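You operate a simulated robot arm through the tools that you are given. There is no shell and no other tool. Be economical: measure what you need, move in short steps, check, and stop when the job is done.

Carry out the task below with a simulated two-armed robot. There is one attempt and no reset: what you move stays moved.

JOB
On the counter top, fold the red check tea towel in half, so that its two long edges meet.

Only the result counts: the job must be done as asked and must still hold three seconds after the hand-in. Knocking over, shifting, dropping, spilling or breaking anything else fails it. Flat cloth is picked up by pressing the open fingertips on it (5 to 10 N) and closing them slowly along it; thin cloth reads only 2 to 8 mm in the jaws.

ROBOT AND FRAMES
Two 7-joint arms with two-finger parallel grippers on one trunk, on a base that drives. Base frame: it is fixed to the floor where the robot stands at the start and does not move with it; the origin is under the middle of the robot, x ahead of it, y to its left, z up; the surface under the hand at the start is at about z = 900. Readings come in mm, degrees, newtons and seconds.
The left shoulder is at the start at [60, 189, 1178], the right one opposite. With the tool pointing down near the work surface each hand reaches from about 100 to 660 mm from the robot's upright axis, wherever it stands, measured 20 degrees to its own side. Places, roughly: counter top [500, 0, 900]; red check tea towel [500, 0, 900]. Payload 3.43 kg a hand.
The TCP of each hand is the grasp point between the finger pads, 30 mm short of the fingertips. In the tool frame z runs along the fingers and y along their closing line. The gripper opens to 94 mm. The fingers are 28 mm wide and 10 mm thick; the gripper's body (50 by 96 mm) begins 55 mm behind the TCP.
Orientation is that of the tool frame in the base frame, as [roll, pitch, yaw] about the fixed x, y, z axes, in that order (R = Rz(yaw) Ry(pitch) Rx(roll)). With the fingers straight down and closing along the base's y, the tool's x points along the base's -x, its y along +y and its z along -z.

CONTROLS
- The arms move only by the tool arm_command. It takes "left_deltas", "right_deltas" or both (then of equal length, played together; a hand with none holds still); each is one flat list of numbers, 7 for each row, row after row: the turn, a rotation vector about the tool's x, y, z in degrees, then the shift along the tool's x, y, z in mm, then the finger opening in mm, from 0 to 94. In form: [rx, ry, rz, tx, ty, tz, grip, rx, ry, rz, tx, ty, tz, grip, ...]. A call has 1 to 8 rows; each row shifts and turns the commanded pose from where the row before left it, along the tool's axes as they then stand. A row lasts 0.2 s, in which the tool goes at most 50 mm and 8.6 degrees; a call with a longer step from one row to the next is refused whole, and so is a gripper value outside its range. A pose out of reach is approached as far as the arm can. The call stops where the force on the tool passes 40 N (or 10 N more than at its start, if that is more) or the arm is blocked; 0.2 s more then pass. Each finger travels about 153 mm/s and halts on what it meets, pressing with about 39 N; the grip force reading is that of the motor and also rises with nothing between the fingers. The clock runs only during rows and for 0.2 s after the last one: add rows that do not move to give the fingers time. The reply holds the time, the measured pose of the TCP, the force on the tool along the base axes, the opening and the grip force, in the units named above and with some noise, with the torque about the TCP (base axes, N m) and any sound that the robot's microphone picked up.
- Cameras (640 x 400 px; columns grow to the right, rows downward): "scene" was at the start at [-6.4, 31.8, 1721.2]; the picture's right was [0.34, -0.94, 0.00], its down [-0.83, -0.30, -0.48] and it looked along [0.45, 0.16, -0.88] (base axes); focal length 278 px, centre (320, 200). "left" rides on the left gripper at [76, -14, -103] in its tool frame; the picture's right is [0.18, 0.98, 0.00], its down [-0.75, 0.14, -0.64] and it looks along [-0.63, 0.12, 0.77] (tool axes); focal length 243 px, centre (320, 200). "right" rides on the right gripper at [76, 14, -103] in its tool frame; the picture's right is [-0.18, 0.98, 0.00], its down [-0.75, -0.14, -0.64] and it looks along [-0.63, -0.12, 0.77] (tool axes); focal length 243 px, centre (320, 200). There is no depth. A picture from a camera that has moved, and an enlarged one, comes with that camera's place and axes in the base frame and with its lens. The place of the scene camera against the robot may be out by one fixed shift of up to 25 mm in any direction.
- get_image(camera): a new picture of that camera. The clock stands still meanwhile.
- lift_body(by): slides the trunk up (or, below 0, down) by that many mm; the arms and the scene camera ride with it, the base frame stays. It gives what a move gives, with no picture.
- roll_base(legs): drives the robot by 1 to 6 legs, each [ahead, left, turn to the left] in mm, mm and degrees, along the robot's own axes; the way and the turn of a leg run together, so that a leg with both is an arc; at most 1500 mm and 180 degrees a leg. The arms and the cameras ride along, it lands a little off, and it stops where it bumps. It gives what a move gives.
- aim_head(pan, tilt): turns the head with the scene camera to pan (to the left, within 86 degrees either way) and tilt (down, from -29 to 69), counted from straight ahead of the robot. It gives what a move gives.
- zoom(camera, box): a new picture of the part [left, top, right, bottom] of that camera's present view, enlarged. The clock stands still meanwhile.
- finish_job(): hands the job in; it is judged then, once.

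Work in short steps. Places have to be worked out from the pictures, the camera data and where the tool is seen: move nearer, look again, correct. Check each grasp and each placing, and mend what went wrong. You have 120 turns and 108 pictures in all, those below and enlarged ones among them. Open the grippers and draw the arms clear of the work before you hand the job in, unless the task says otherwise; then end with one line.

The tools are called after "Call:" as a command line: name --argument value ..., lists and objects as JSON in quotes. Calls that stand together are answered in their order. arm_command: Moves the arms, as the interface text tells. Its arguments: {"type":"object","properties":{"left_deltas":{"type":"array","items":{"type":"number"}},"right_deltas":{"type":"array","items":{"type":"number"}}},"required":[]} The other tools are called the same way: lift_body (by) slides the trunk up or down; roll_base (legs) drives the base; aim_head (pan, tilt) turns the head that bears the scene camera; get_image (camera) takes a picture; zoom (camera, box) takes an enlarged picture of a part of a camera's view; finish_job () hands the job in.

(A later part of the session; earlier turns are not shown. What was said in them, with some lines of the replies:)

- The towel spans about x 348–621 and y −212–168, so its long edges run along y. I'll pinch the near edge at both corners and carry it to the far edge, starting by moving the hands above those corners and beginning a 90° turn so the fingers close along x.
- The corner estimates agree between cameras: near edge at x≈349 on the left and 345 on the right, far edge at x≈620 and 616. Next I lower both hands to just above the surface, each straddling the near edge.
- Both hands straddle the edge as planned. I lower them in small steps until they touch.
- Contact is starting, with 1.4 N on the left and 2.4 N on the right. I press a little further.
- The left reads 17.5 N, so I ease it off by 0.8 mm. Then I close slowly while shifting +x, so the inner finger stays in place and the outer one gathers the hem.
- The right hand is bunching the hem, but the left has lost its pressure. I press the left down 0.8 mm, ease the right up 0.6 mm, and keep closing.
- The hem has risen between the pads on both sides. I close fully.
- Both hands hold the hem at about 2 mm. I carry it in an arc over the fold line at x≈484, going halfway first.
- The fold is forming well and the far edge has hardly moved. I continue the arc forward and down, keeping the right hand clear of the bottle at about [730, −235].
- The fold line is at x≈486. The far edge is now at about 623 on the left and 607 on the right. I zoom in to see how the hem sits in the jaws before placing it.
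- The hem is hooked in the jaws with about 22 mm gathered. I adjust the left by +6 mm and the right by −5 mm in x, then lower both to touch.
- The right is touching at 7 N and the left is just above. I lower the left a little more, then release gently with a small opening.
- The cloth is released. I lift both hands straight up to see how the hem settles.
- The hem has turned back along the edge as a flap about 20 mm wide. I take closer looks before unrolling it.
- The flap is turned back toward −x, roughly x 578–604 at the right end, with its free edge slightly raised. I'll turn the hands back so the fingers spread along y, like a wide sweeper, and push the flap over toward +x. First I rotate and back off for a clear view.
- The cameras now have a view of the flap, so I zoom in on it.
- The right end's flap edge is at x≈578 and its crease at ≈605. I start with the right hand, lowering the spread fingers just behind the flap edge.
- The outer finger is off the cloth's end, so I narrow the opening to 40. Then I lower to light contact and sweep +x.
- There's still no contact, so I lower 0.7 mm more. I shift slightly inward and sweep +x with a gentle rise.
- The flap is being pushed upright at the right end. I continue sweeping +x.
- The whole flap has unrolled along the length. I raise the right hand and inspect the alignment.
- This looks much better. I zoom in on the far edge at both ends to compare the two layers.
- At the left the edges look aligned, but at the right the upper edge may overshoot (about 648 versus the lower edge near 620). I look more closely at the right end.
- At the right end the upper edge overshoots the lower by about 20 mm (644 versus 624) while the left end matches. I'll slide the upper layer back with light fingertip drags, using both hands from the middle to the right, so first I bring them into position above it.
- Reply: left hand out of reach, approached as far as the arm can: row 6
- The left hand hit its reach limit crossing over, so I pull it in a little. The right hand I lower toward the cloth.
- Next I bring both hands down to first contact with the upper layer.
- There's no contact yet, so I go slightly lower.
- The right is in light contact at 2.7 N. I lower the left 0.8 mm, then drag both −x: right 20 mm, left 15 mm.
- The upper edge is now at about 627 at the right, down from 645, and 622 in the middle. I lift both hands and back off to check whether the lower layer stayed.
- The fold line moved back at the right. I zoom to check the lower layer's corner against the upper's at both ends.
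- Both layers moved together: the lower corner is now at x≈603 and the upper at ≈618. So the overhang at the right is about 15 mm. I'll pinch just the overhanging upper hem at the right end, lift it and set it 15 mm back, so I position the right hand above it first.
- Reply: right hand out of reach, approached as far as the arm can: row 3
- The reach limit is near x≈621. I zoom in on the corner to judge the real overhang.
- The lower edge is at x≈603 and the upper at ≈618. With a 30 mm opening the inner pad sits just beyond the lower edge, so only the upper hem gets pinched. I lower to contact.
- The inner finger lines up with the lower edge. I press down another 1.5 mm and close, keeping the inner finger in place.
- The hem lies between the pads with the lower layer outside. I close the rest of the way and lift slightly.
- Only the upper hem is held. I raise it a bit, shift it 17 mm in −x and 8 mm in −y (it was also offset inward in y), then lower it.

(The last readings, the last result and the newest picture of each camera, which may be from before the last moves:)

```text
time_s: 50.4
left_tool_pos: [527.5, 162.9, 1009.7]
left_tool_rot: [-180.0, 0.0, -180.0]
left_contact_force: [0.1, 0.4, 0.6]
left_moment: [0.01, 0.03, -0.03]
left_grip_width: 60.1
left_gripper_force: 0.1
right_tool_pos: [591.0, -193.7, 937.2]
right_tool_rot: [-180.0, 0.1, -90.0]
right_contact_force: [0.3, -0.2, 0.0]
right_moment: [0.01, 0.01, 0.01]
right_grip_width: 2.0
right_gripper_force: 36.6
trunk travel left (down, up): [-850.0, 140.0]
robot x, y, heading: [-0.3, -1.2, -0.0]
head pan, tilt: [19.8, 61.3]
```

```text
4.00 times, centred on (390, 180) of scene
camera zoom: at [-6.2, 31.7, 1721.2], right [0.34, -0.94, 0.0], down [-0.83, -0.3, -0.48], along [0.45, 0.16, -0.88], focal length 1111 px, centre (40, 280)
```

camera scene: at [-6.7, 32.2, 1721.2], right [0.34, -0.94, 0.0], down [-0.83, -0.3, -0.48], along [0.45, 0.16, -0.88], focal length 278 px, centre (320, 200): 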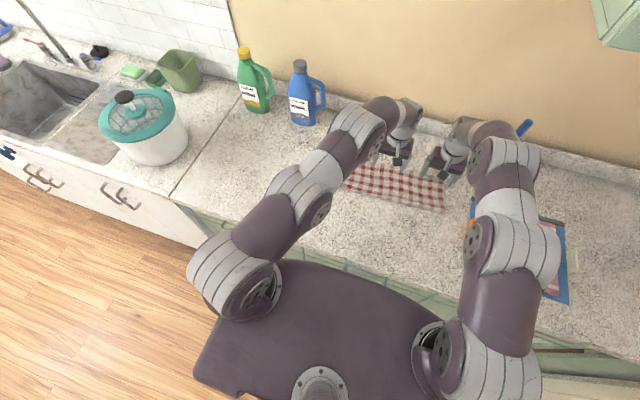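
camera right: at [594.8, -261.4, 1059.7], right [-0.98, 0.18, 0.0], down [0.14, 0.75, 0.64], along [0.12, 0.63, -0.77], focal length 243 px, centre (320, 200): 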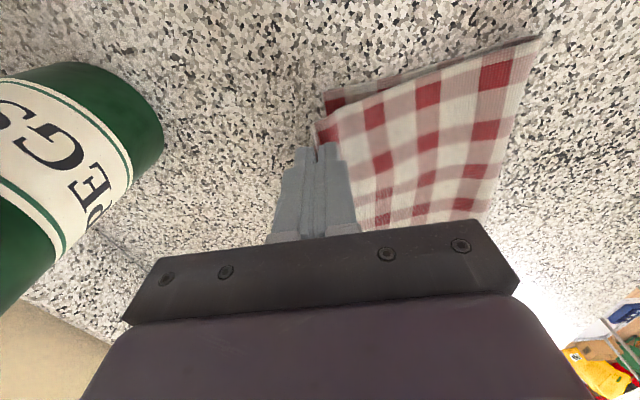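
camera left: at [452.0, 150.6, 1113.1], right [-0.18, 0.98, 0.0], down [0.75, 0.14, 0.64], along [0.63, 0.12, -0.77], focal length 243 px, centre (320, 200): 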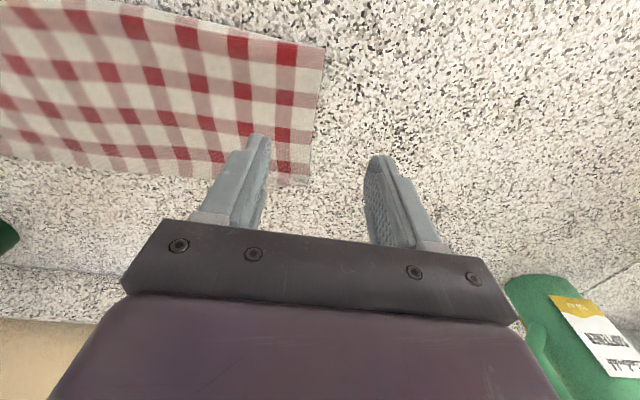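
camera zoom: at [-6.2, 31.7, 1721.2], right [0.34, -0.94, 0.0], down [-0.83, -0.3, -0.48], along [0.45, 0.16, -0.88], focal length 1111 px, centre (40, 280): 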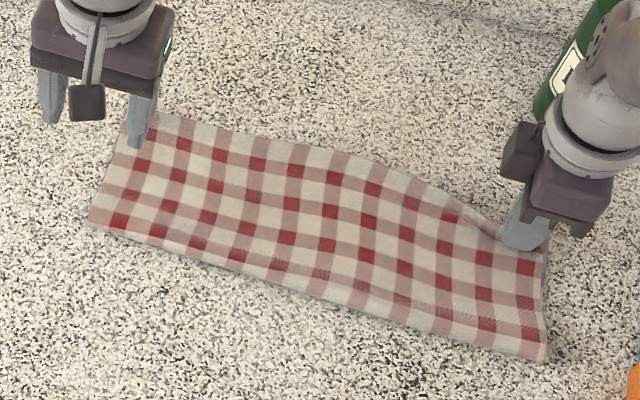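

The corner is set back. I lower 2 mm, release gently and lift.

Call:
arm_command --right_deltas '[0, 0, 0, 0, 0, 2, 0, 0, 0, 0, 0, 0, 0, 6, 0, 0, 0, 0, 0, 0, 14, 0, 0, 0, 0, 0, -3, 18, 0, 0, 0, 0, 0, -7, 20, 0, 0, 0, 0, 0, -20, 20, 0, 0, 0, 0, 0, -30, 20, 0, 0, 0, 0, 0, 0, 20]'

Call:
zoom --camera "right" --box '[220, 40, 508, 220]'

Call:
zoom --camera "scene" --box '[310, 130, 470, 230]'

```text
time_s: 52.2
left_tool_pos: [528.3, 163.8, 1009.7]
left_tool_rot: [180.0, 0.1, -180.0]
left_contact_force: [0.0, -0.2, 0.7]
left_moment: [0.0, -0.02, -0.02]
left_grip_width: 60.0
left_gripper_force: 0.0
right_tool_pos: [591.7, -194.0, 993.9]
right_tool_rot: [179.9, 0.0, -90.0]
right_contact_force: [0.1, 0.2, 0.5]
right_moment: [0.02, -0.01, -0.01]
right_grip_width: 19.8
right_gripper_force: 0.0
trunk travel left (down, up): [-850.0, 140.0]
robot x, y, heading: [4.3, 0.1, 0.1]
head pan, tilt: [19.8, 61.3]
```

```text
2.22 times, centred on (364, 130) of right
camera zoom: at [578.1, -270.2, 1097.9], right [-0.98, 0.18, 0.0], down [0.14, 0.75, 0.64], along [0.12, 0.63, -0.77], focal length 539 px, centre (222, 356)
```

zoom: 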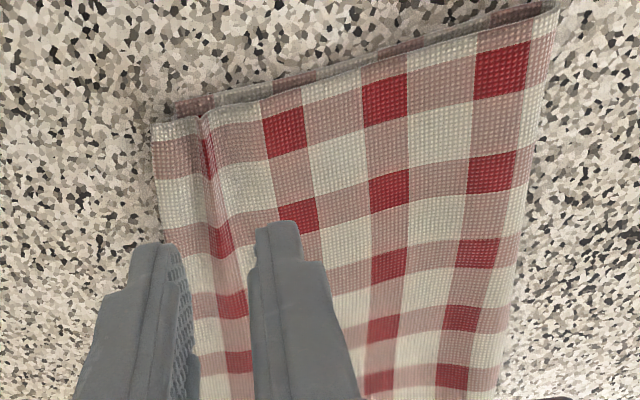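

```text
4.00 times, centred on (390, 180) of scene
camera zoom: at [-5.7, 31.6, 1721.2], right [0.34, -0.94, 0.0], down [-0.83, -0.3, -0.48], along [0.45, 0.16, -0.88], focal length 1111 px, centre (40, 280)
```

zoom: 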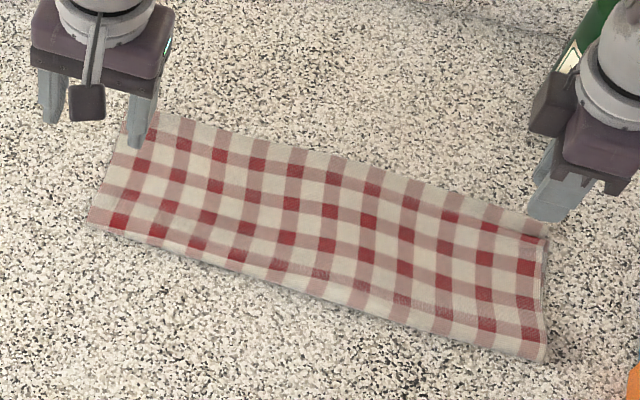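

The hem flopped outward by itself and the overhang at the right corner is down to about 8 mm. To see the middle of the far edge from outside, I turn the right hand so its camera looks back toward −x.

Call:
arm_command --right_deltas '[0, 0, 0, -20, 10, -10, 20, 0, 0, 0, -20, 10, -10, 20, 0, 0, 0, -20, 10, -10, 20, 0, 0, 0, -20, 10, -10, 20, 0, 0, -8.5, 0, 0, 0, 20, 0, 0, -8.5, 0, 0, 0, 20, 0, 0, -8.5, 0, 0, 0, 20, 0, 0, -8.5, 0, 0, 0, 20]'

Call:
arm_command --right_deltas '[0, 0, -8, 0, 0, 0, 20, 0, 0, -8, 0, 0, 0, 20, 0, 0, -8, 0, 0, 0, 20, 0, 0, -8, 0, 0, 0, 20, 0, 0, -8, 0, 0, 0, 20, 0, 0, -8, 0, 0, 0, 20, 0, 0, -8, 0, 0, 0, 20]'

Call:
get_image --camera "right"

```text
time_s: 54.0
left_tool_pos: [528.5, 163.0, 1008.6]
left_tool_rot: [180.0, 0.0, 180.0]
left_contact_force: [0.4, -0.3, 0.1]
left_moment: [0.02, 0.0, 0.02]
left_grip_width: 60.3
left_gripper_force: 0.1
right_tool_pos: [552.7, -113.3, 1034.4]
right_tool_rot: [-180.0, 0.0, -55.9]
right_contact_force: [0.3, 0.7, -0.4]
right_moment: [-0.01, 0.01, 0.0]
right_grip_width: 20.0
right_gripper_force: 0.1
trunk travel left (down, up): [-850.0, 140.0]
robot x, y, heading: [0.3, -0.4, -0.1]
head pan, tilt: [19.8, 61.3]
```

```text
time_s: 55.6
left_tool_pos: [528.2, 163.5, 1010.1]
left_tool_rot: [-180.0, 0.1, 180.0]
left_contact_force: [0.0, -1.1, 0.2]
left_moment: [0.01, -0.02, 0.02]
left_grip_width: 59.9
left_gripper_force: 0.1
right_tool_pos: [551.9, -113.9, 1035.4]
right_tool_rot: [-180.0, -0.1, 0.2]
right_contact_force: [-0.4, 0.2, -0.4]
right_moment: [0.0, -0.01, -0.04]
right_grip_width: 19.7
right_gripper_force: 0.1
trunk travel left (down, up): [-850.0, 140.0]
robot x, y, heading: [-0.6, 3.0, 0.2]
head pan, tilt: [19.8, 61.3]
```

```text
37 pictures are left
camera right: at [628.5, -128.1, 1137.8], right [-0.18, -0.98, 0.0], down [-0.75, 0.14, 0.64], along [-0.63, 0.12, -0.77], focal length 243 px, centre (320, 200)
```

right: 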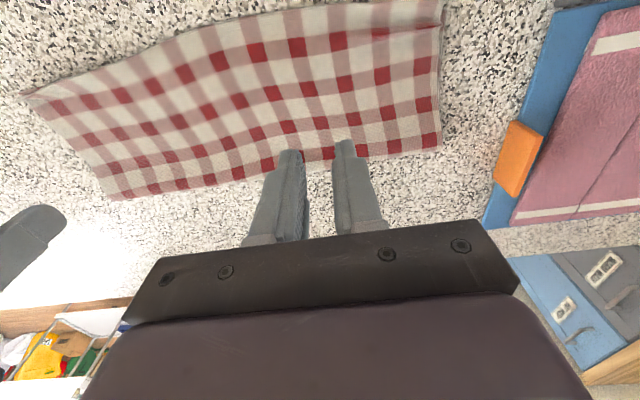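

The rotation works. I move this camera further out over the far side to see the edge.

Call:
arm_command --right_deltas '[0, 0, 0, 25, -15, -5, 20, 0, 0, 0, 25, -15, -5, 20, 0, 0, 0, 15, -15, 0, 20, 0, 0, 0, 0, 0, 0, 20]'

Call:
get_image --camera "right"

```text
time_s: 56.6
left_tool_pos: [528.9, 162.3, 1009.2]
left_tool_rot: [180.0, 0.1, -180.0]
left_contact_force: [0.5, -0.2, 0.1]
left_moment: [0.0, 0.01, -0.02]
left_grip_width: 60.1
left_gripper_force: 0.0
right_tool_pos: [598.2, -82.8, 1042.6]
right_tool_rot: [179.9, 0.0, 0.0]
right_contact_force: [0.0, 0.1, -0.1]
right_moment: [-0.01, 0.0, 0.0]
right_grip_width: 19.9
right_gripper_force: 0.1
right hand out of reach, approached as far as the arm can: row 2, 3
trunk travel left (down, up): [-850.0, 140.0]
robot x, y, heading: [-0.3, -0.8, 0.0]
head pan, tilt: [19.8, 61.3]
```

```text
36 pictures are left
camera right: at [674.1, -98.2, 1146.6], right [-0.18, -0.98, 0.0], down [-0.75, 0.14, 0.64], along [-0.63, 0.12, -0.77], focal length 243 px, centre (320, 200)
```

right: 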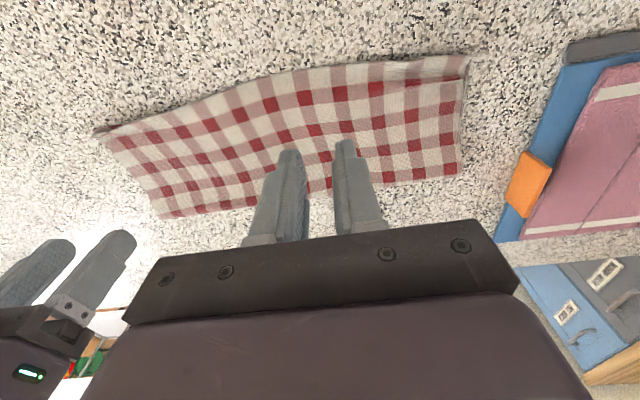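

I zoom in on the two halves of the far edge.

Call:
zoom --camera "right" --box '[80, 50, 288, 180]'

Call:
zoom --camera "right" --box '[272, 30, 480, 160]'

```text
3.08 times, centred on (184, 115) of right
camera zoom: at [674.1, -98.2, 1146.6], right [-0.18, -0.98, 0.0], down [-0.75, 0.14, 0.64], along [-0.63, 0.12, -0.77], focal length 746 px, centre (738, 462)
```

zoom: 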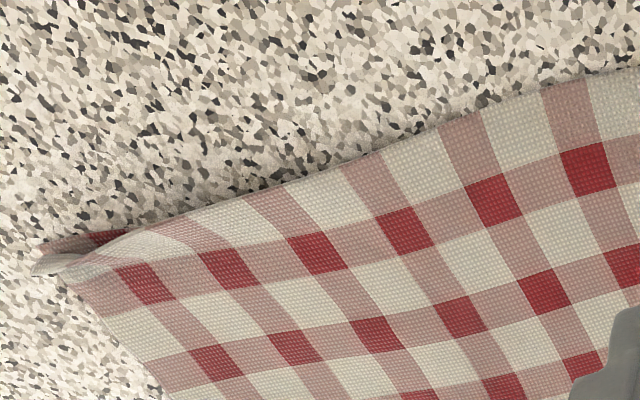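

```text
3.08 times, centred on (376, 95) of right
camera zoom: at [674.1, -98.2, 1146.6], right [-0.18, -0.98, 0.0], down [-0.75, 0.14, 0.64], along [-0.63, 0.12, -0.77], focal length 746 px, centre (148, 523)
```

zoom: 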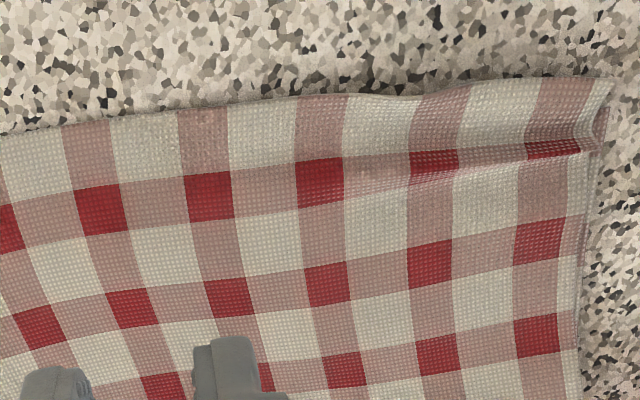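

From this view the upper edge overhangs about 8–20 mm in the middle and right, and falls about 8 mm short at the left corner. I'll regrip both upper corners, pull the edge straight and lay it on the lower edge. I turn the right hand back first, then drive a little closer for reach.

Call:
arm_command --right_deltas '[0, 0, 0, -30, 0, 0, 30, 0, 0, 0, -30, 0, 0, 30, 0, 0, 8.5, 0, 0, 0, 30, 0, 0, 8.5, 0, 0, 0, 30, 0, 0, 8.5, 0, 0, 0, 30, 0, 0, 8.5, 0, 0, 0, 30, 0, 0, 8.5, 0, 0, 0, 30, 0, 0, 8.5, 0, 0, 0, 30]' --left_deltas '[0, 0, 0, 10, 0, -10, 30, 0, 0, 0, 10, 0, -10, 30, 0, 0, 8.5, 0, 0, 0, 30, 0, 0, 8.5, 0, 0, 0, 30, 0, 0, 8.5, 0, 0, 0, 30, 0, 0, 8.5, 0, 0, 0, 30, 0, 0, 8.5, 0, 0, 0, 30, 0, 0, 8.5, 0, 0, 0, 30]'

Call:
arm_command --right_deltas '[0, 0, 8, 0, 0, 0, 30, 0, 0, 8, 0, 0, 0, 30, 0, 0, 8, 0, 0, 0, 30, 0, 0, 8, 0, 0, 0, 30, 0, 0, 7, 0, 0, 0, 30, 0, 0, 0, 40, 0, 0, 30, 0, 0, 0, 40, 0, 0, 30, 0, 0, 0, 20, 0, 0, 30]' --left_deltas '[0, 0, 8, 0, 0, 0, 30, 0, 0, 8, 0, 0, 0, 30, 0, 0, 8, 0, 0, 0, 30, 0, 0, 8, 0, 0, 0, 30, 0, 0, 7, 0, 0, 0, 30, 0, 0, 0, 0, 0, 0, 30, 0, 0, 0, 0, 0, 0, 30, 0, 0, 0, 0, 0, 0, 30]'

Call:
roll_base --legs '[[35, 0, 0]]'

Call:
get_image --camera "right"

Call:
get_image --camera "left"

```text
time_s: 58.4
left_tool_pos: [507.0, 163.5, 1031.4]
left_tool_rot: [-180.0, 0.0, 128.8]
left_contact_force: [0.0, 0.4, 0.8]
left_moment: [-0.01, 0.01, 0.0]
left_grip_width: 29.9
left_gripper_force: 0.1
right_tool_pos: [536.3, -84.9, 1041.6]
right_tool_rot: [-179.9, 0.1, -51.2]
right_contact_force: [0.0, 0.3, 0.6]
right_moment: [0.0, 0.0, -0.01]
right_grip_width: 30.1
right_gripper_force: 0.1
trunk travel left (down, up): [-850.0, 140.0]
robot x, y, heading: [-1.0, 1.4, 0.3]
head pan, tilt: [19.8, 61.3]
```

```text
time_s: 60.2
left_tool_pos: [508.8, 165.6, 1031.2]
left_tool_rot: [180.0, 0.0, 90.1]
left_contact_force: [0.8, 0.2, -0.5]
left_moment: [0.02, -0.01, 0.01]
left_grip_width: 29.8
left_gripper_force: 0.1
right_tool_pos: [537.3, -185.5, 1043.2]
right_tool_rot: [180.0, 0.0, -90.0]
right_contact_force: [0.2, 0.1, -0.8]
right_moment: [0.01, -0.02, -0.01]
right_grip_width: 29.9
right_gripper_force: 0.1
trunk travel left (down, up): [-850.0, 140.0]
robot x, y, heading: [-0.1, -0.8, -0.2]
head pan, tilt: [19.8, 61.3]
```

```text
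time_s: 61.1
left_tool_pos: [537.8, 165.6, 1034.7]
left_tool_rot: [179.7, 0.0, 90.0]
left_contact_force: [0.0, 0.7, 0.7]
left_moment: [-0.02, -0.02, -0.02]
left_grip_width: 29.7
left_gripper_force: 0.1
right_tool_pos: [567.3, -184.0, 1045.7]
right_tool_rot: [-179.7, 0.0, -90.0]
right_contact_force: [-0.5, -0.4, 0.8]
right_moment: [0.0, -0.05, 0.03]
right_grip_width: 30.0
right_gripper_force: 0.1
trunk travel left (down, up): [-850.0, 140.0]
robot x, y, heading: [35.2, -0.7, -0.2]
head pan, tilt: [19.8, 61.3]
```

```text
33 pictures are left
camera right: at [552.6, -260.9, 1148.2], right [-0.98, 0.18, 0.0], down [0.14, 0.75, 0.64], along [0.12, 0.63, -0.77], focal length 243 px, centre (320, 200)
```

right: 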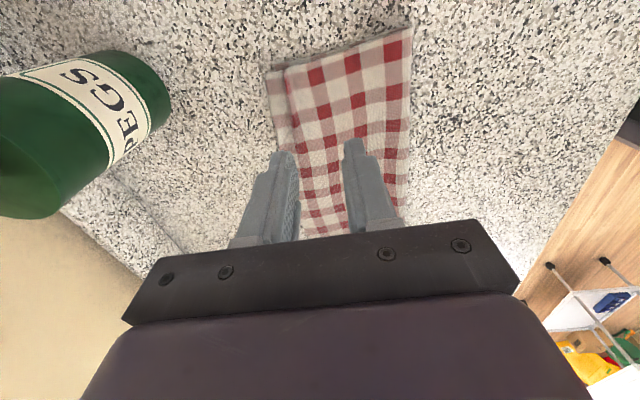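

```text
32 pictures are left
camera left: at [524.0, 241.4, 1137.7], right [0.98, 0.18, 0.0], down [0.14, -0.75, 0.64], along [0.12, -0.63, -0.77], focal length 243 px, centre (320, 200)
```

left: 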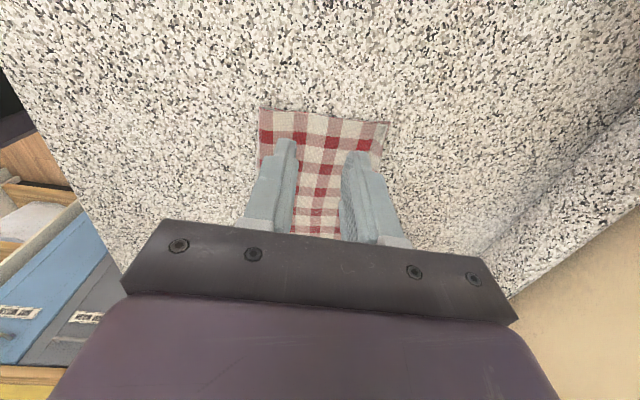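

The drive went fine. I zoom in on both ends from this height.

Call:
zoom --camera "right" --box '[250, 10, 442, 130]'

Call:
zoom --camera "left" --box '[240, 80, 416, 190]'

```text
3.33 times, centred on (346, 70) of right
camera zoom: at [552.6, -260.9, 1148.2], right [-0.98, 0.18, 0.0], down [0.14, 0.75, 0.64], along [0.12, 0.63, -0.77], focal length 809 px, centre (233, 633)
```

zoom: 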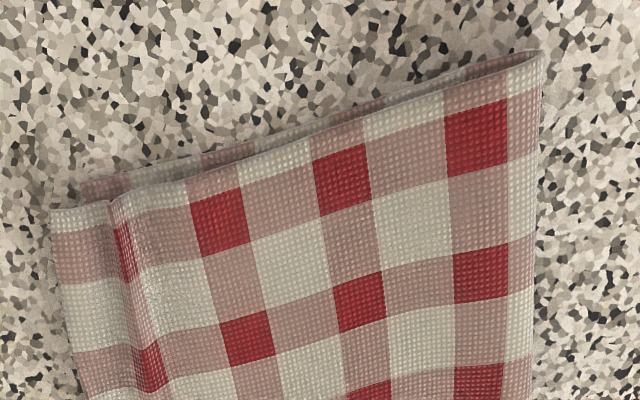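

```text
3.64 times, centred on (328, 135) of left
camera zoom: at [524.0, 241.4, 1137.7], right [0.98, 0.18, 0.0], down [0.14, -0.75, 0.64], along [0.12, -0.63, -0.77], focal length 882 px, centre (291, 436)
```

zoom: 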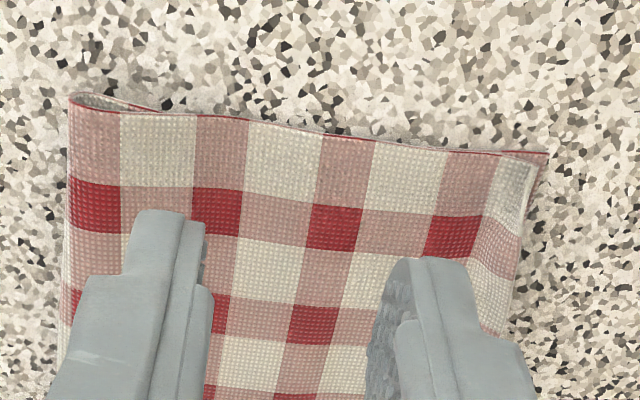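

The left corner is aligned within about 3 mm. The right corner overhangs by about 9 mm and the middle bows out. I'll pin the left corner with the left hand, then regrip the right corner hem and pull it back and slightly outward, which straightens the edge.

Call:
arm_command --right_deltas '[0, 0, 0, 4, -17, 20, 30, 0, 0, 0, 4, -17, 25, 30, 0, 0, 0, 3, -18, 25, 30, 0, 0, 0, 0, 0, 25, 30, 0, 0, 0, 0, 0, 12, 30, 0, 0, 0, 0, 0, 0, 30]' --left_deltas '[0, 0, 0, -6, 17, 20, 20, 0, 0, 0, -6, 17, 20, 10, 0, 0, 0, -6, 18, 20, 10, 0, 0, 0, 0, 0, 20, 10, 0, 0, 0, 0, 0, 15, 10, 0, 0, 0, 0, 0, 0, 10]'

Call:
zoom --camera "right" --box '[240, 80, 432, 200]'

```text
time_s: 62.5
left_tool_pos: [596.8, 146.1, 938.4]
left_tool_rot: [-180.0, 0.0, 90.0]
left_contact_force: [0.9, -0.2, 0.6]
left_moment: [0.02, 0.01, 0.0]
left_grip_width: 10.1
left_gripper_force: 0.0
right_tool_pos: [623.7, -195.2, 935.1]
right_tool_rot: [-180.0, 0.1, -90.0]
right_contact_force: [0.3, -0.6, 0.9]
right_moment: [-0.01, 0.0, -0.02]
right_grip_width: 30.0
right_gripper_force: 0.1
trunk travel left (down, up): [-850.0, 140.0]
robot x, y, heading: [35.7, 2.6, -0.3]
head pan, tilt: [19.8, 61.3]
```

```text
3.33 times, centred on (336, 140) of right
camera zoom: at [610.4, -271.4, 1037.7], right [-0.98, 0.18, 0.0], down [0.14, 0.75, 0.64], along [0.12, 0.63, -0.77], focal length 809 px, centre (267, 400)
```

zoom: 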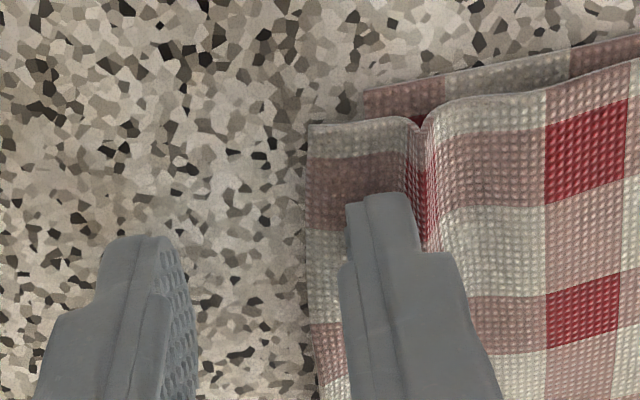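

The inner pad again sits just beyond the lower edge (about 603), with the upper edge at about 613. I lower the right to contact and close while the left presses lightly.

Call:
arm_command --right_deltas '[0, 0, 0, 0, 0, 1.5, 30, 0, 0, 0, 0, 2.5, 0, 25, 0, 0, 0, 0, 2.5, 0, 20, 0, 0, 0, 0, 2.5, 0, 15, 0, 0, 0, 0, 2.5, 0, 10, 0, 0, 0, 0, 1.5, 0, 6, 0, 0, 0, 0, 1.5, 0, 2, 0, 0, 0, 0, 0, 0, 0]' --left_deltas '[0, 0, 0, 0, 0, 2, 10, 0, 0, 0, 0, 0, 1.5, 10, 0, 0, 0, 0, 0, 0.5, 10, 0, 0, 0, 0, 0, 0.5, 10, 0, 0, 0, 0, 0, 0.5, 10, 0, 0, 0, 0, 0, 0, 10, 0, 0, 0, 0, 0, 0, 10, 0, 0, 0, 0, 0, 0, 10]'

Call:
zoom --camera "right" --box '[240, 80, 432, 200]'

```text
time_s: 64.3
left_tool_pos: [595.4, 144.9, 932.5]
left_tool_rot: [180.0, 0.0, 90.0]
left_contact_force: [1.6, 2.1, 5.2]
left_moment: [0.0, -0.09, 0.0]
left_grip_width: 10.2
left_gripper_force: 0.1
right_tool_pos: [610.6, -195.3, 933.9]
right_tool_rot: [-179.9, 0.1, -90.0]
right_contact_force: [0.1, 0.2, -0.1]
right_moment: [-0.01, -0.01, -0.04]
right_grip_width: 0.2
right_gripper_force: 33.0
trunk travel left (down, up): [-850.0, 140.0]
robot x, y, heading: [36.2, -0.4, -0.3]
head pan, tilt: [19.8, 61.3]
```

```text
3.33 times, centred on (336, 140) of right
camera zoom: at [596.2, -271.8, 1037.1], right [-0.98, 0.18, 0.0], down [0.14, 0.75, 0.64], along [0.12, 0.63, -0.77], focal length 809 px, centre (267, 400)
```

zoom: 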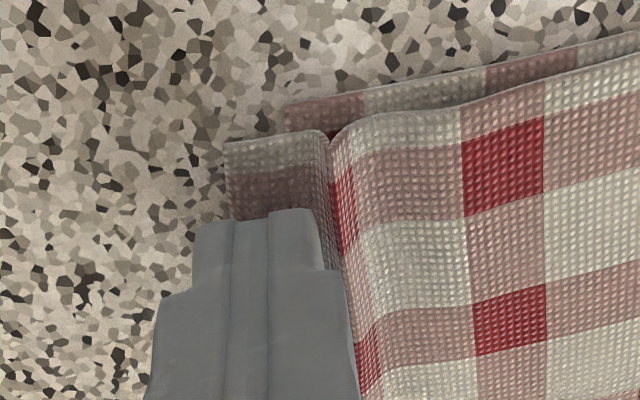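

The right hand closed above the cloth without catching it. I reopen in place and press down properly this time.

Call:
arm_command --right_deltas '[0, 0, 0, 0, -3.5, -3, 10, 0, 0, 0, 0, -4, 0, 20, 0, 0, 0, 0, -5, 0, 30, 0, 0, 0, 0, 0, 3, 30, 0, 0, 0, 0, 0, 1.5, 30, 0, 0, 0, 0, 0, 0, 30]'

```text
time_s: 65.7
left_tool_pos: [594.6, 145.7, 932.5]
left_tool_rot: [180.0, 0.0, 90.0]
left_contact_force: [1.6, 0.0, 7.3]
left_moment: [-0.03, -0.12, -0.01]
left_grip_width: 10.2
left_gripper_force: 0.0
right_tool_pos: [622.2, -195.4, 933.4]
right_tool_rot: [-180.0, 0.0, -90.0]
right_contact_force: [-0.3, -0.1, 1.1]
right_moment: [0.0, 0.01, 0.02]
right_grip_width: 29.9
right_gripper_force: 0.0
trunk travel left (down, up): [-850.0, 140.0]
robot x, y, heading: [35.4, 2.0, 0.0]
head pan, tilt: [19.8, 61.3]
```

Call:
arm_command --right_deltas '[0, 0, 0, 0, 0, 1, 30, 0, 0, 0, 0, 0, 0, 30]'

```text
time_s: 66.3
left_tool_pos: [594.3, 146.1, 932.5]
left_tool_rot: [-179.9, 0.0, 90.0]
left_contact_force: [1.1, -0.2, 7.2]
left_moment: [-0.05, -0.1, 0.0]
left_grip_width: 10.2
left_gripper_force: 0.4
right_tool_pos: [622.7, -196.6, 932.2]
right_tool_rot: [180.0, 0.0, -90.0]
right_contact_force: [0.0, 1.1, 1.9]
right_moment: [0.0, 0.04, 0.05]
right_grip_width: 29.9
right_gripper_force: 0.1
trunk travel left (down, up): [-850.0, 140.0]
robot x, y, heading: [35.9, 0.7, -0.1]
head pan, tilt: [19.8, 61.3]
```

The right is at 1.9 N. I press 0.7 mm more and close, keeping the inner finger still.

Call:
arm_command --right_deltas '[0, 0, 0, 0, 0, 0.7, 30, 0, 0, 0, 0, 2.5, 0, 25, 0, 0, 0, 0, 2.5, 0, 20, 0, 0, 0, 0, 2.5, 0, 15, 0, 0, 0, 0, 2.5, 0, 10, 0, 0, 0, 0, 0, 0, 10]'

Call:
zoom --camera "right" --box '[240, 80, 432, 200]'

```text
time_s: 67.7
left_tool_pos: [592.8, 145.2, 934.2]
left_tool_rot: [180.0, 0.0, 90.0]
left_contact_force: [-0.5, -0.4, 5.2]
left_moment: [-0.01, -0.03, 0.0]
left_grip_width: 10.3
left_gripper_force: 0.7
right_tool_pos: [611.8, -196.1, 930.5]
right_tool_rot: [-179.9, -0.1, -90.0]
right_contact_force: [1.4, 0.5, 6.3]
right_moment: [0.01, 0.07, -0.01]
right_grip_width: 9.2
right_gripper_force: 0.1
trunk travel left (down, up): [-850.0, 140.0]
robot x, y, heading: [35.3, 2.2, 0.2]
head pan, tilt: [19.8, 61.3]
```

```text
3.33 times, centred on (336, 140) of right
camera zoom: at [598.1, -272.5, 1035.1], right [-0.98, 0.18, 0.0], down [0.14, 0.75, 0.64], along [0.12, 0.63, -0.77], focal length 809 px, centre (267, 400)
```

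zoom: 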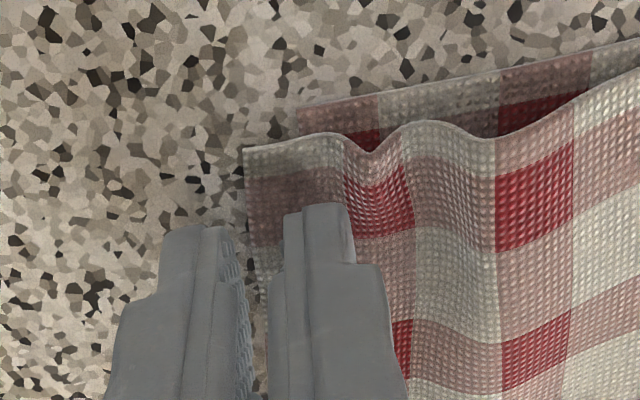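

The edge is between the pads. I finish closing and lift a little.

Call:
arm_command --right_deltas '[0, 0, 0, 0, 1.5, 0, 6, 0, 0, 0, 0, 1.5, 0, 2, 0, 0, 0, 0, 0, 0, 0, 0, 0, 0, 0, 0, 0, 0, 0, 0, 0, 0, 0, -10, 0, 0, 0, 0, 0, 0, -10, 0, 0, 0, 0, 0, 0, 0, 0]'

Call:
zoom --camera "right" --box '[240, 60, 496, 220]'

```text
time_s: 69.3
left_tool_pos: [593.5, 146.4, 932.5]
left_tool_rot: [-180.0, -0.1, 90.1]
left_contact_force: [-0.2, 1.0, 5.8]
left_moment: [0.0, -0.04, 0.0]
left_grip_width: 10.0
left_gripper_force: 0.1
right_tool_pos: [608.6, -197.6, 951.6]
right_tool_rot: [179.9, 0.0, -89.9]
right_contact_force: [0.8, -0.6, 1.1]
right_moment: [-0.03, -0.02, 0.03]
right_grip_width: 0.0
right_gripper_force: 33.0
trunk travel left (down, up): [-850.0, 140.0]
robot x, y, heading: [34.9, -0.4, -0.1]
head pan, tilt: [19.8, 61.3]
```

```text
2.50 times, centred on (368, 140) of right
camera zoom: at [595.0, -272.6, 1054.7], right [-0.98, 0.18, 0.0], down [0.14, 0.75, 0.64], along [0.12, 0.63, -0.77], focal length 606 px, centre (200, 350)
```

zoom: 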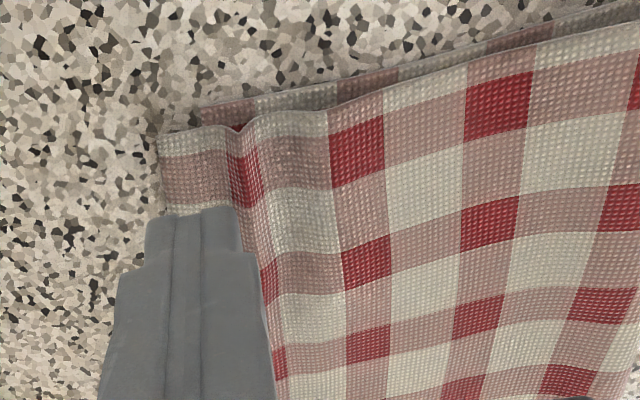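

It missed again because too little hem was between the pads. I retry with the inner pad about 7 mm further in.

Call:
arm_command --right_deltas '[0, 0, 0, 0, -3, 0, 15, 0, 0, 0, 0, -3, 0, 30, 0, 0, 0, 0, 0, 10, 30, 0, 0, 0, 0, 0, 8, 30, 0, 0, 0, 0, 0, 1.5, 30, 0, 0, 0, 0, 0, 0, 30]'

Call:
zoom --camera "right" --box '[240, 80, 432, 200]'

```text
time_s: 70.7
left_tool_pos: [594.4, 145.0, 932.8]
left_tool_rot: [-180.0, 0.0, 90.0]
left_contact_force: [0.3, 0.1, 4.4]
left_moment: [0.02, -0.04, -0.01]
left_grip_width: 10.0
left_gripper_force: 0.2
right_tool_pos: [615.4, -195.4, 933.6]
right_tool_rot: [-179.9, -0.1, -90.0]
right_contact_force: [-0.9, -1.1, 4.3]
right_moment: [-0.01, 0.09, 0.02]
right_grip_width: 30.0
right_gripper_force: 0.1
trunk travel left (down, up): [-850.0, 140.0]
robot x, y, heading: [36.3, -2.4, -0.1]
head pan, tilt: [19.8, 61.3]
```

```text
3.33 times, centred on (336, 140) of right
camera zoom: at [601.6, -271.7, 1035.2], right [-0.98, 0.18, 0.0], down [0.14, 0.75, 0.64], along [0.12, 0.63, -0.77], focal length 809 px, centre (267, 400)
```

zoom: 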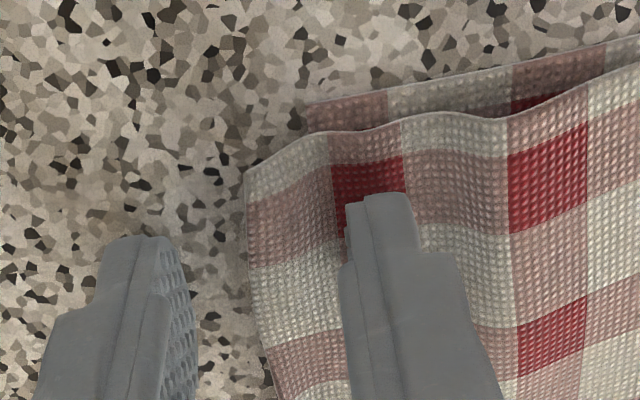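

The dent has relaxed, and about 15 mm of upper hem is now exposed between the pads. I close, letting the inner finger drift outward a few mm so the lower layer stays out.

Call:
arm_command --right_deltas '[0, 0, 0, 0, -4, -0.7, 30, 0, 0, 0, 0, 0, 1.2, 30, 0, 0, 0, 0, 2.5, 0, 25, 0, 0, 0, 0, 2.5, 0, 20, 0, 0, 0, 0, 2.5, 0, 15, 0, 0, 0, 0, 2, 0, 10, 0, 0, 0, 0, 0, 0, 10]'

Call:
zoom --camera "right" --box '[240, 80, 432, 200]'

```text
time_s: 72.3
left_tool_pos: [592.4, 146.9, 933.0]
left_tool_rot: [179.8, 0.0, 90.0]
left_contact_force: [-0.1, -0.1, 3.1]
left_moment: [-0.02, -0.05, 0.02]
left_grip_width: 9.9
left_gripper_force: 0.1
right_tool_pos: [608.8, -195.6, 931.9]
right_tool_rot: [-179.9, 0.0, -90.0]
right_contact_force: [1.7, 0.5, 10.1]
right_moment: [-0.04, 0.05, 0.01]
right_grip_width: 8.8
right_gripper_force: 0.0
trunk travel left (down, up): [-850.0, 140.0]
robot x, y, heading: [34.9, -3.0, 0.1]
head pan, tilt: [19.8, 61.3]
```

```text
3.33 times, centred on (336, 140) of right
camera zoom: at [595.5, -271.3, 1035.0], right [-0.98, 0.18, 0.0], down [0.14, 0.75, 0.64], along [0.12, 0.63, -0.77], focal length 809 px, centre (267, 400)
```

zoom: 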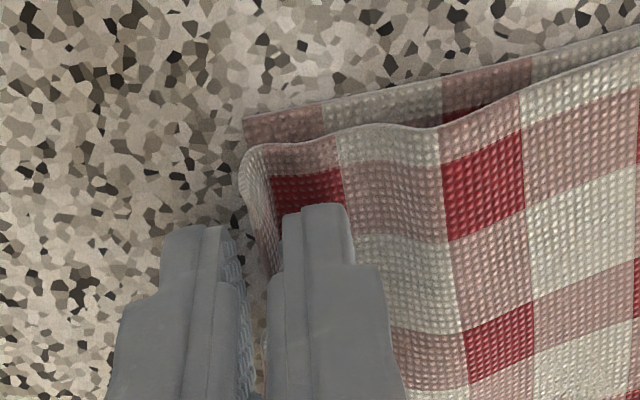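

I close fully and lift a little to see which layers are held.

Call:
arm_command --right_deltas '[0, 0, 0, 0, 1.5, 0, 6, 0, 0, 0, 0, 1.5, 0, 2, 0, 0, 0, 0, 0, 0, 0, 0, 0, 0, 0, 0, 0, 0, 0, 0, 0, 0, 0, -10, 0, 0, 0, 0, 0, 0, -10, 0, 0, 0, 0, 0, 0, 0, 0]'

Call:
zoom --camera "right" --box '[240, 60, 496, 220]'

```text
time_s: 73.9
left_tool_pos: [592.4, 146.0, 934.4]
left_tool_rot: [-179.9, 0.0, 90.0]
left_contact_force: [-0.8, -0.2, 5.4]
left_moment: [0.01, -0.04, 0.0]
left_grip_width: 9.7
left_gripper_force: 0.1
right_tool_pos: [607.5, -196.9, 952.3]
right_tool_rot: [179.9, 0.0, -90.0]
right_contact_force: [-0.4, -0.2, -0.1]
right_moment: [-0.02, 0.02, 0.0]
right_grip_width: 2.0
right_gripper_force: 36.8
trunk travel left (down, up): [-850.0, 140.0]
robot x, y, heading: [34.5, 5.6, -0.2]
head pan, tilt: [19.8, 61.3]
```

```text
2.50 times, centred on (368, 140) of right
camera zoom: at [593.1, -272.5, 1054.3], right [-0.98, 0.18, 0.0], down [0.14, 0.75, 0.64], along [0.12, 0.63, -0.77], focal length 606 px, centre (200, 350)
```

zoom: 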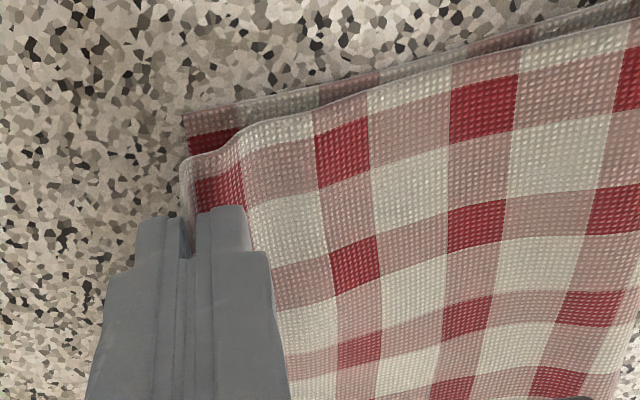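

The upper hem is held alone and the lower corner is at 607. I lift 30 mm more, shift −x 16 mm and −y 6 mm, then lower.

Call:
arm_command --right_deltas '[0, 0, 0, 0, 0, -15, 0, 0, 0, 0, 2, 3, -15, 0, 0, 0, 0, 2, 6, 0, 0, 0, 0, 0, 2, 7, 5, 0, 0, 0, 0, 0, 0, 15, 0, 0, 0, 0, 0, 0, 15, 0, 0, 0, 0, 0, 0, 10, 0, 0, 0, 0, 0, 0, 2, 0]'

Call:
zoom --camera "right" --box '[240, 60, 496, 220]'

Call:
zoom --camera "scene" --box '[310, 130, 470, 230]'

```text
time_s: 75.7
left_tool_pos: [593.6, 146.4, 932.8]
left_tool_rot: [-180.0, 0.0, 89.9]
left_contact_force: [0.3, -0.2, 5.3]
left_moment: [-0.01, -0.06, 0.02]
left_grip_width: 9.8
left_gripper_force: 0.1
right_tool_pos: [591.9, -201.8, 934.8]
right_tool_rot: [179.9, 0.0, -90.0]
right_contact_force: [1.0, 0.8, -0.8]
right_moment: [0.02, 0.01, 0.04]
right_grip_width: 2.2
right_gripper_force: 36.4
trunk travel left (down, up): [-850.0, 140.0]
robot x, y, heading: [33.7, 3.4, -0.1]
head pan, tilt: [19.8, 61.3]
```

```text
2.50 times, centred on (368, 140) of right
camera zoom: at [577.0, -278.1, 1037.6], right [-0.98, 0.18, 0.0], down [0.14, 0.75, 0.64], along [0.12, 0.63, -0.77], focal length 606 px, centre (200, 350)
```

zoom: 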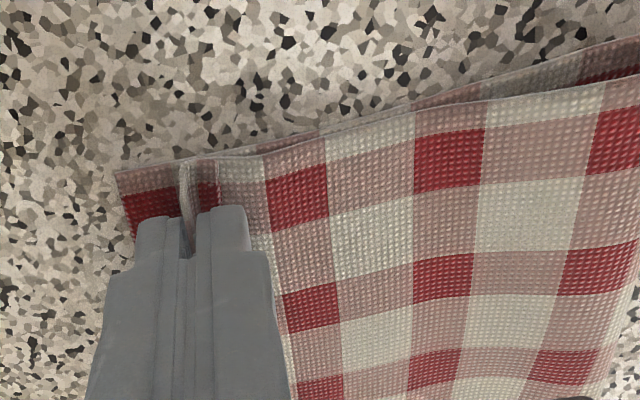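

```text
4.00 times, centred on (390, 180) of scene
camera zoom: at [27.4, 31.6, 1721.2], right [0.34, -0.94, 0.0], down [-0.82, -0.3, -0.48], along [0.45, 0.16, -0.88], focal length 1111 px, centre (40, 280)
```

zoom: 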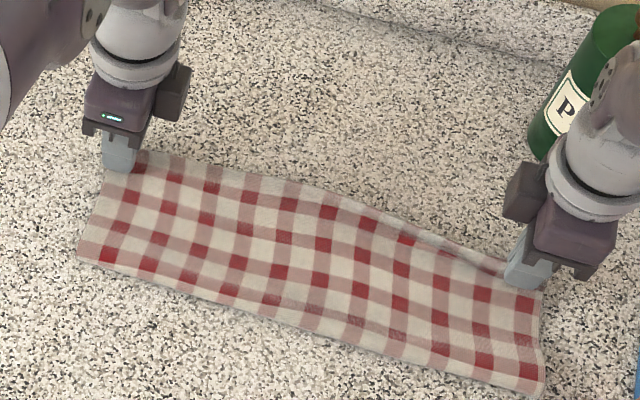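

The corner is laid back on the lower edge. I release gently and lift both hands.

Call:
arm_command --right_deltas '[0, 0, 0, 0, 0, 2, 0, 0, 0, 0, 0, 0, 0, 6, 0, 0, 0, 0, 0, 0, 12, 0, 0, 0, 0, 0, -3, 16, 0, 0, 0, 0, 0, -7, 18, 0, 0, 0, 0, 0, -20, 20, 0, 0, 0, 0, 0, -35, 20, 0, 0, 0, 0, 0, -35, 20]' --left_deltas '[0, 0, 0, 0, 0, 0, 10, 0, 0, 0, 0, 0, 0, 10, 0, 0, 0, 0, 0, 0, 10, 0, 0, 0, 0, 0, -3, 10, 0, 0, 0, 0, 0, -7, 10, 0, 0, 0, 0, 0, -20, 10, 0, 0, 0, 0, 0, -35, 10, 0, 0, 0, 0, 0, -35, 10]'

Call:
get_image --camera "right"

Call:
zoom --camera "scene" --box '[310, 130, 470, 230]'

```text
time_s: 77.5
left_tool_pos: [592.3, 146.9, 1031.9]
left_tool_rot: [-180.0, 0.1, 90.0]
left_contact_force: [-0.6, -0.4, 0.2]
left_moment: [-0.01, -0.02, 0.02]
left_grip_width: 9.9
left_gripper_force: 0.0
right_tool_pos: [590.5, -202.7, 1032.9]
right_tool_rot: [-180.0, 0.0, -90.0]
right_contact_force: [-0.4, -0.8, 0.8]
right_moment: [0.01, -0.04, -0.04]
right_grip_width: 19.8
right_gripper_force: 0.0
trunk travel left (down, up): [-850.0, 140.0]
robot x, y, heading: [35.6, 1.5, 0.1]
head pan, tilt: [19.8, 61.3]
```

```text
20 pictures are left
camera right: at [575.9, -278.1, 1136.0], right [-0.98, 0.18, 0.0], down [0.14, 0.75, 0.64], along [0.12, 0.63, -0.77], focal length 243 px, centre (320, 200)
```

right: 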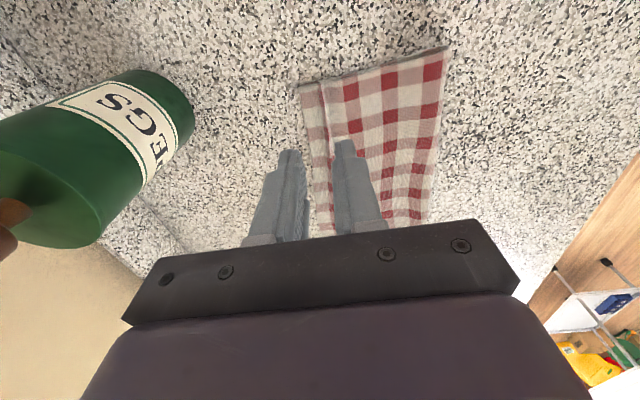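

```text
4.00 times, centred on (390, 180) of scene
camera zoom: at [26.2, 31.9, 1721.1], right [0.34, -0.94, 0.0], down [-0.82, -0.3, -0.48], along [0.45, 0.16, -0.88], focal length 1111 px, centre (40, 280)
```

zoom: 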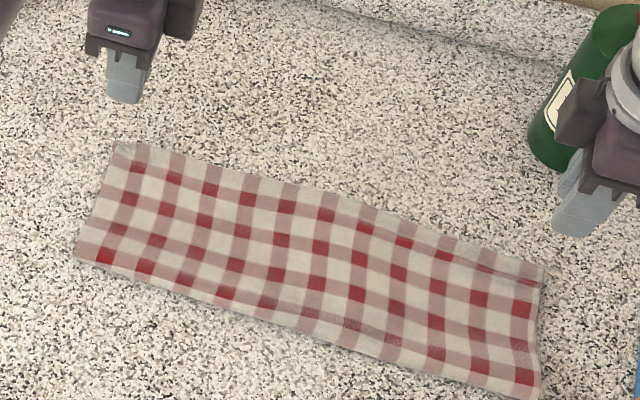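

The far edge is now nearly straight. I check the two end corners.

Call:
zoom --camera "right" --box '[280, 30, 472, 150]'

Call:
zoom --camera "left" --box '[180, 80, 372, 200]'

```text
3.33 times, centred on (376, 90) of right
camera zoom: at [575.9, -278.1, 1136.0], right [-0.98, 0.18, 0.0], down [0.14, 0.75, 0.64], along [0.12, 0.63, -0.77], focal length 809 px, centre (133, 567)
```

zoom: 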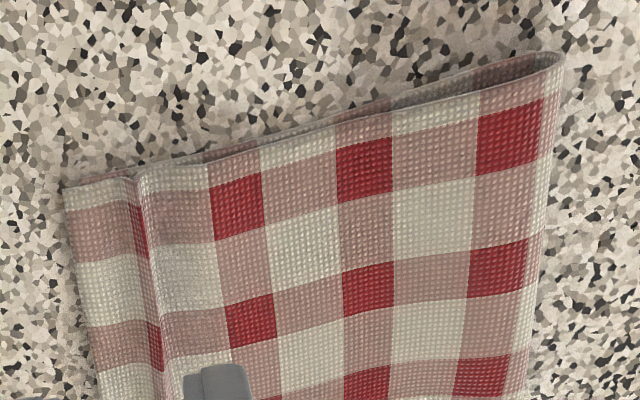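

```text
3.33 times, centred on (276, 140) of left
camera zoom: at [578.5, 224.3, 1134.1], right [0.98, 0.18, 0.0], down [0.14, -0.75, 0.64], along [0.12, -0.63, -0.77], focal length 809 px, centre (467, 400)
```

zoom: 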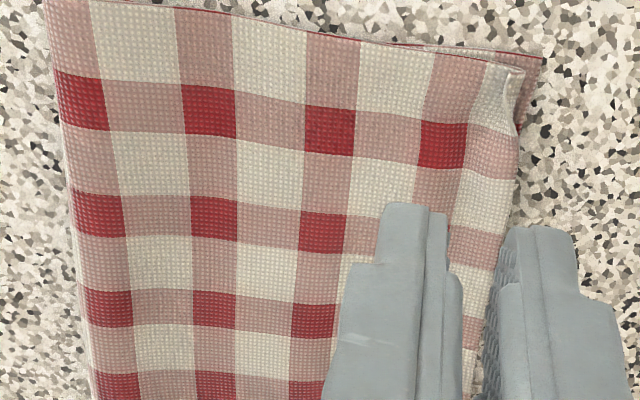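

Both ends now match, the right flush and the left within about 7 mm, and the middle is nearly straight. I open the grippers, draw the arms up and clear, then take a final look.

Call:
arm_command --right_deltas '[0, 0, 0, 0, 0, -40, 40, 0, 0, 0, 0, 30, -20, 60, 0, 0, 0, 10, 40, 0, 90, 0, 0, 0, 10, 40, 0, 90, 0, 0, 0, 10, 40, 0, 90, 0, 0, 0, 0, 30, 0, 90, 0, 0, 0, 0, 0, 0, 90]' --left_deltas '[0, 0, 0, 0, 0, -40, 40, 0, 0, 0, 0, -30, -20, 60, 0, 0, 0, 20, -40, 0, 90, 0, 0, 0, 20, -40, 0, 90, 0, 0, 0, 20, -40, 0, 90, 0, 0, 0, 10, -30, 0, 90, 0, 0, 0, 0, 0, 0, 90]'

Call:
get_image --camera "scene"

Call:
zoom --camera "scene" --box '[320, 140, 464, 230]'

```text
time_s: 79.1
left_tool_pos: [414.8, 217.8, 1093.2]
left_tool_rot: [-179.9, 0.0, 90.0]
left_contact_force: [0.1, 0.1, -0.1]
left_moment: [-0.01, -0.01, 0.04]
left_grip_width: 90.2
left_gripper_force: 0.1
right_tool_pos: [410.5, -231.2, 1092.3]
right_tool_rot: [180.0, 0.0, -90.0]
right_contact_force: [1.2, -0.9, 0.6]
right_moment: [-0.01, -0.03, -0.02]
right_grip_width: 90.1
right_gripper_force: 0.0
trunk travel left (down, up): [-850.0, 140.0]
robot x, y, heading: [32.8, 2.6, 0.1]
head pan, tilt: [19.8, 61.3]
```

```text
16 pictures are left
camera scene: at [29.8, 31.6, 1721.2], right [0.34, -0.94, 0.0], down [-0.83, -0.3, -0.48], along [0.45, 0.16, -0.88], focal length 278 px, centre (320, 200)
```

scene: 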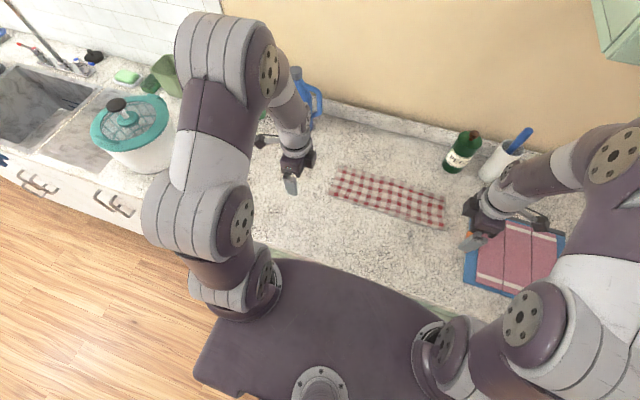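

```text
4.44 times, centred on (392, 185) of scene
camera zoom: at [29.8, 31.6, 1721.2], right [0.34, -0.94, 0.0], down [-0.83, -0.3, -0.48], along [0.45, 0.16, -0.88], focal length 1234 px, centre (0, 267)
```

zoom: 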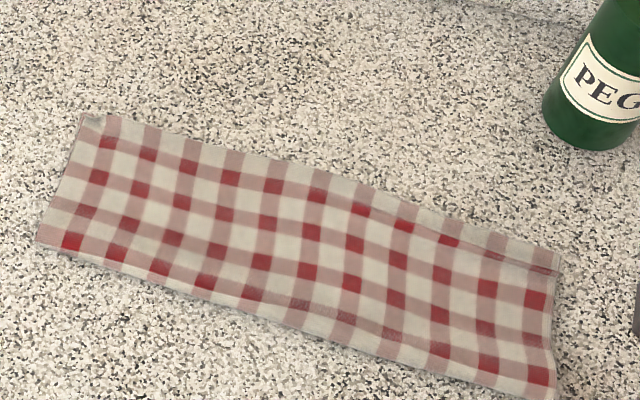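

The towel lies neatly folded with its long edges together. Nothing else has moved and the arms are clear, so I hand in.

Call:
finish_job

```text
The job is handed in.
```

I folded the red check tea towel in half on the counter and handed the job in. The long edges meet flush at the right end and within about 7 mm at the left; the top layer bows out an estimated 10–12 mm in the middle.
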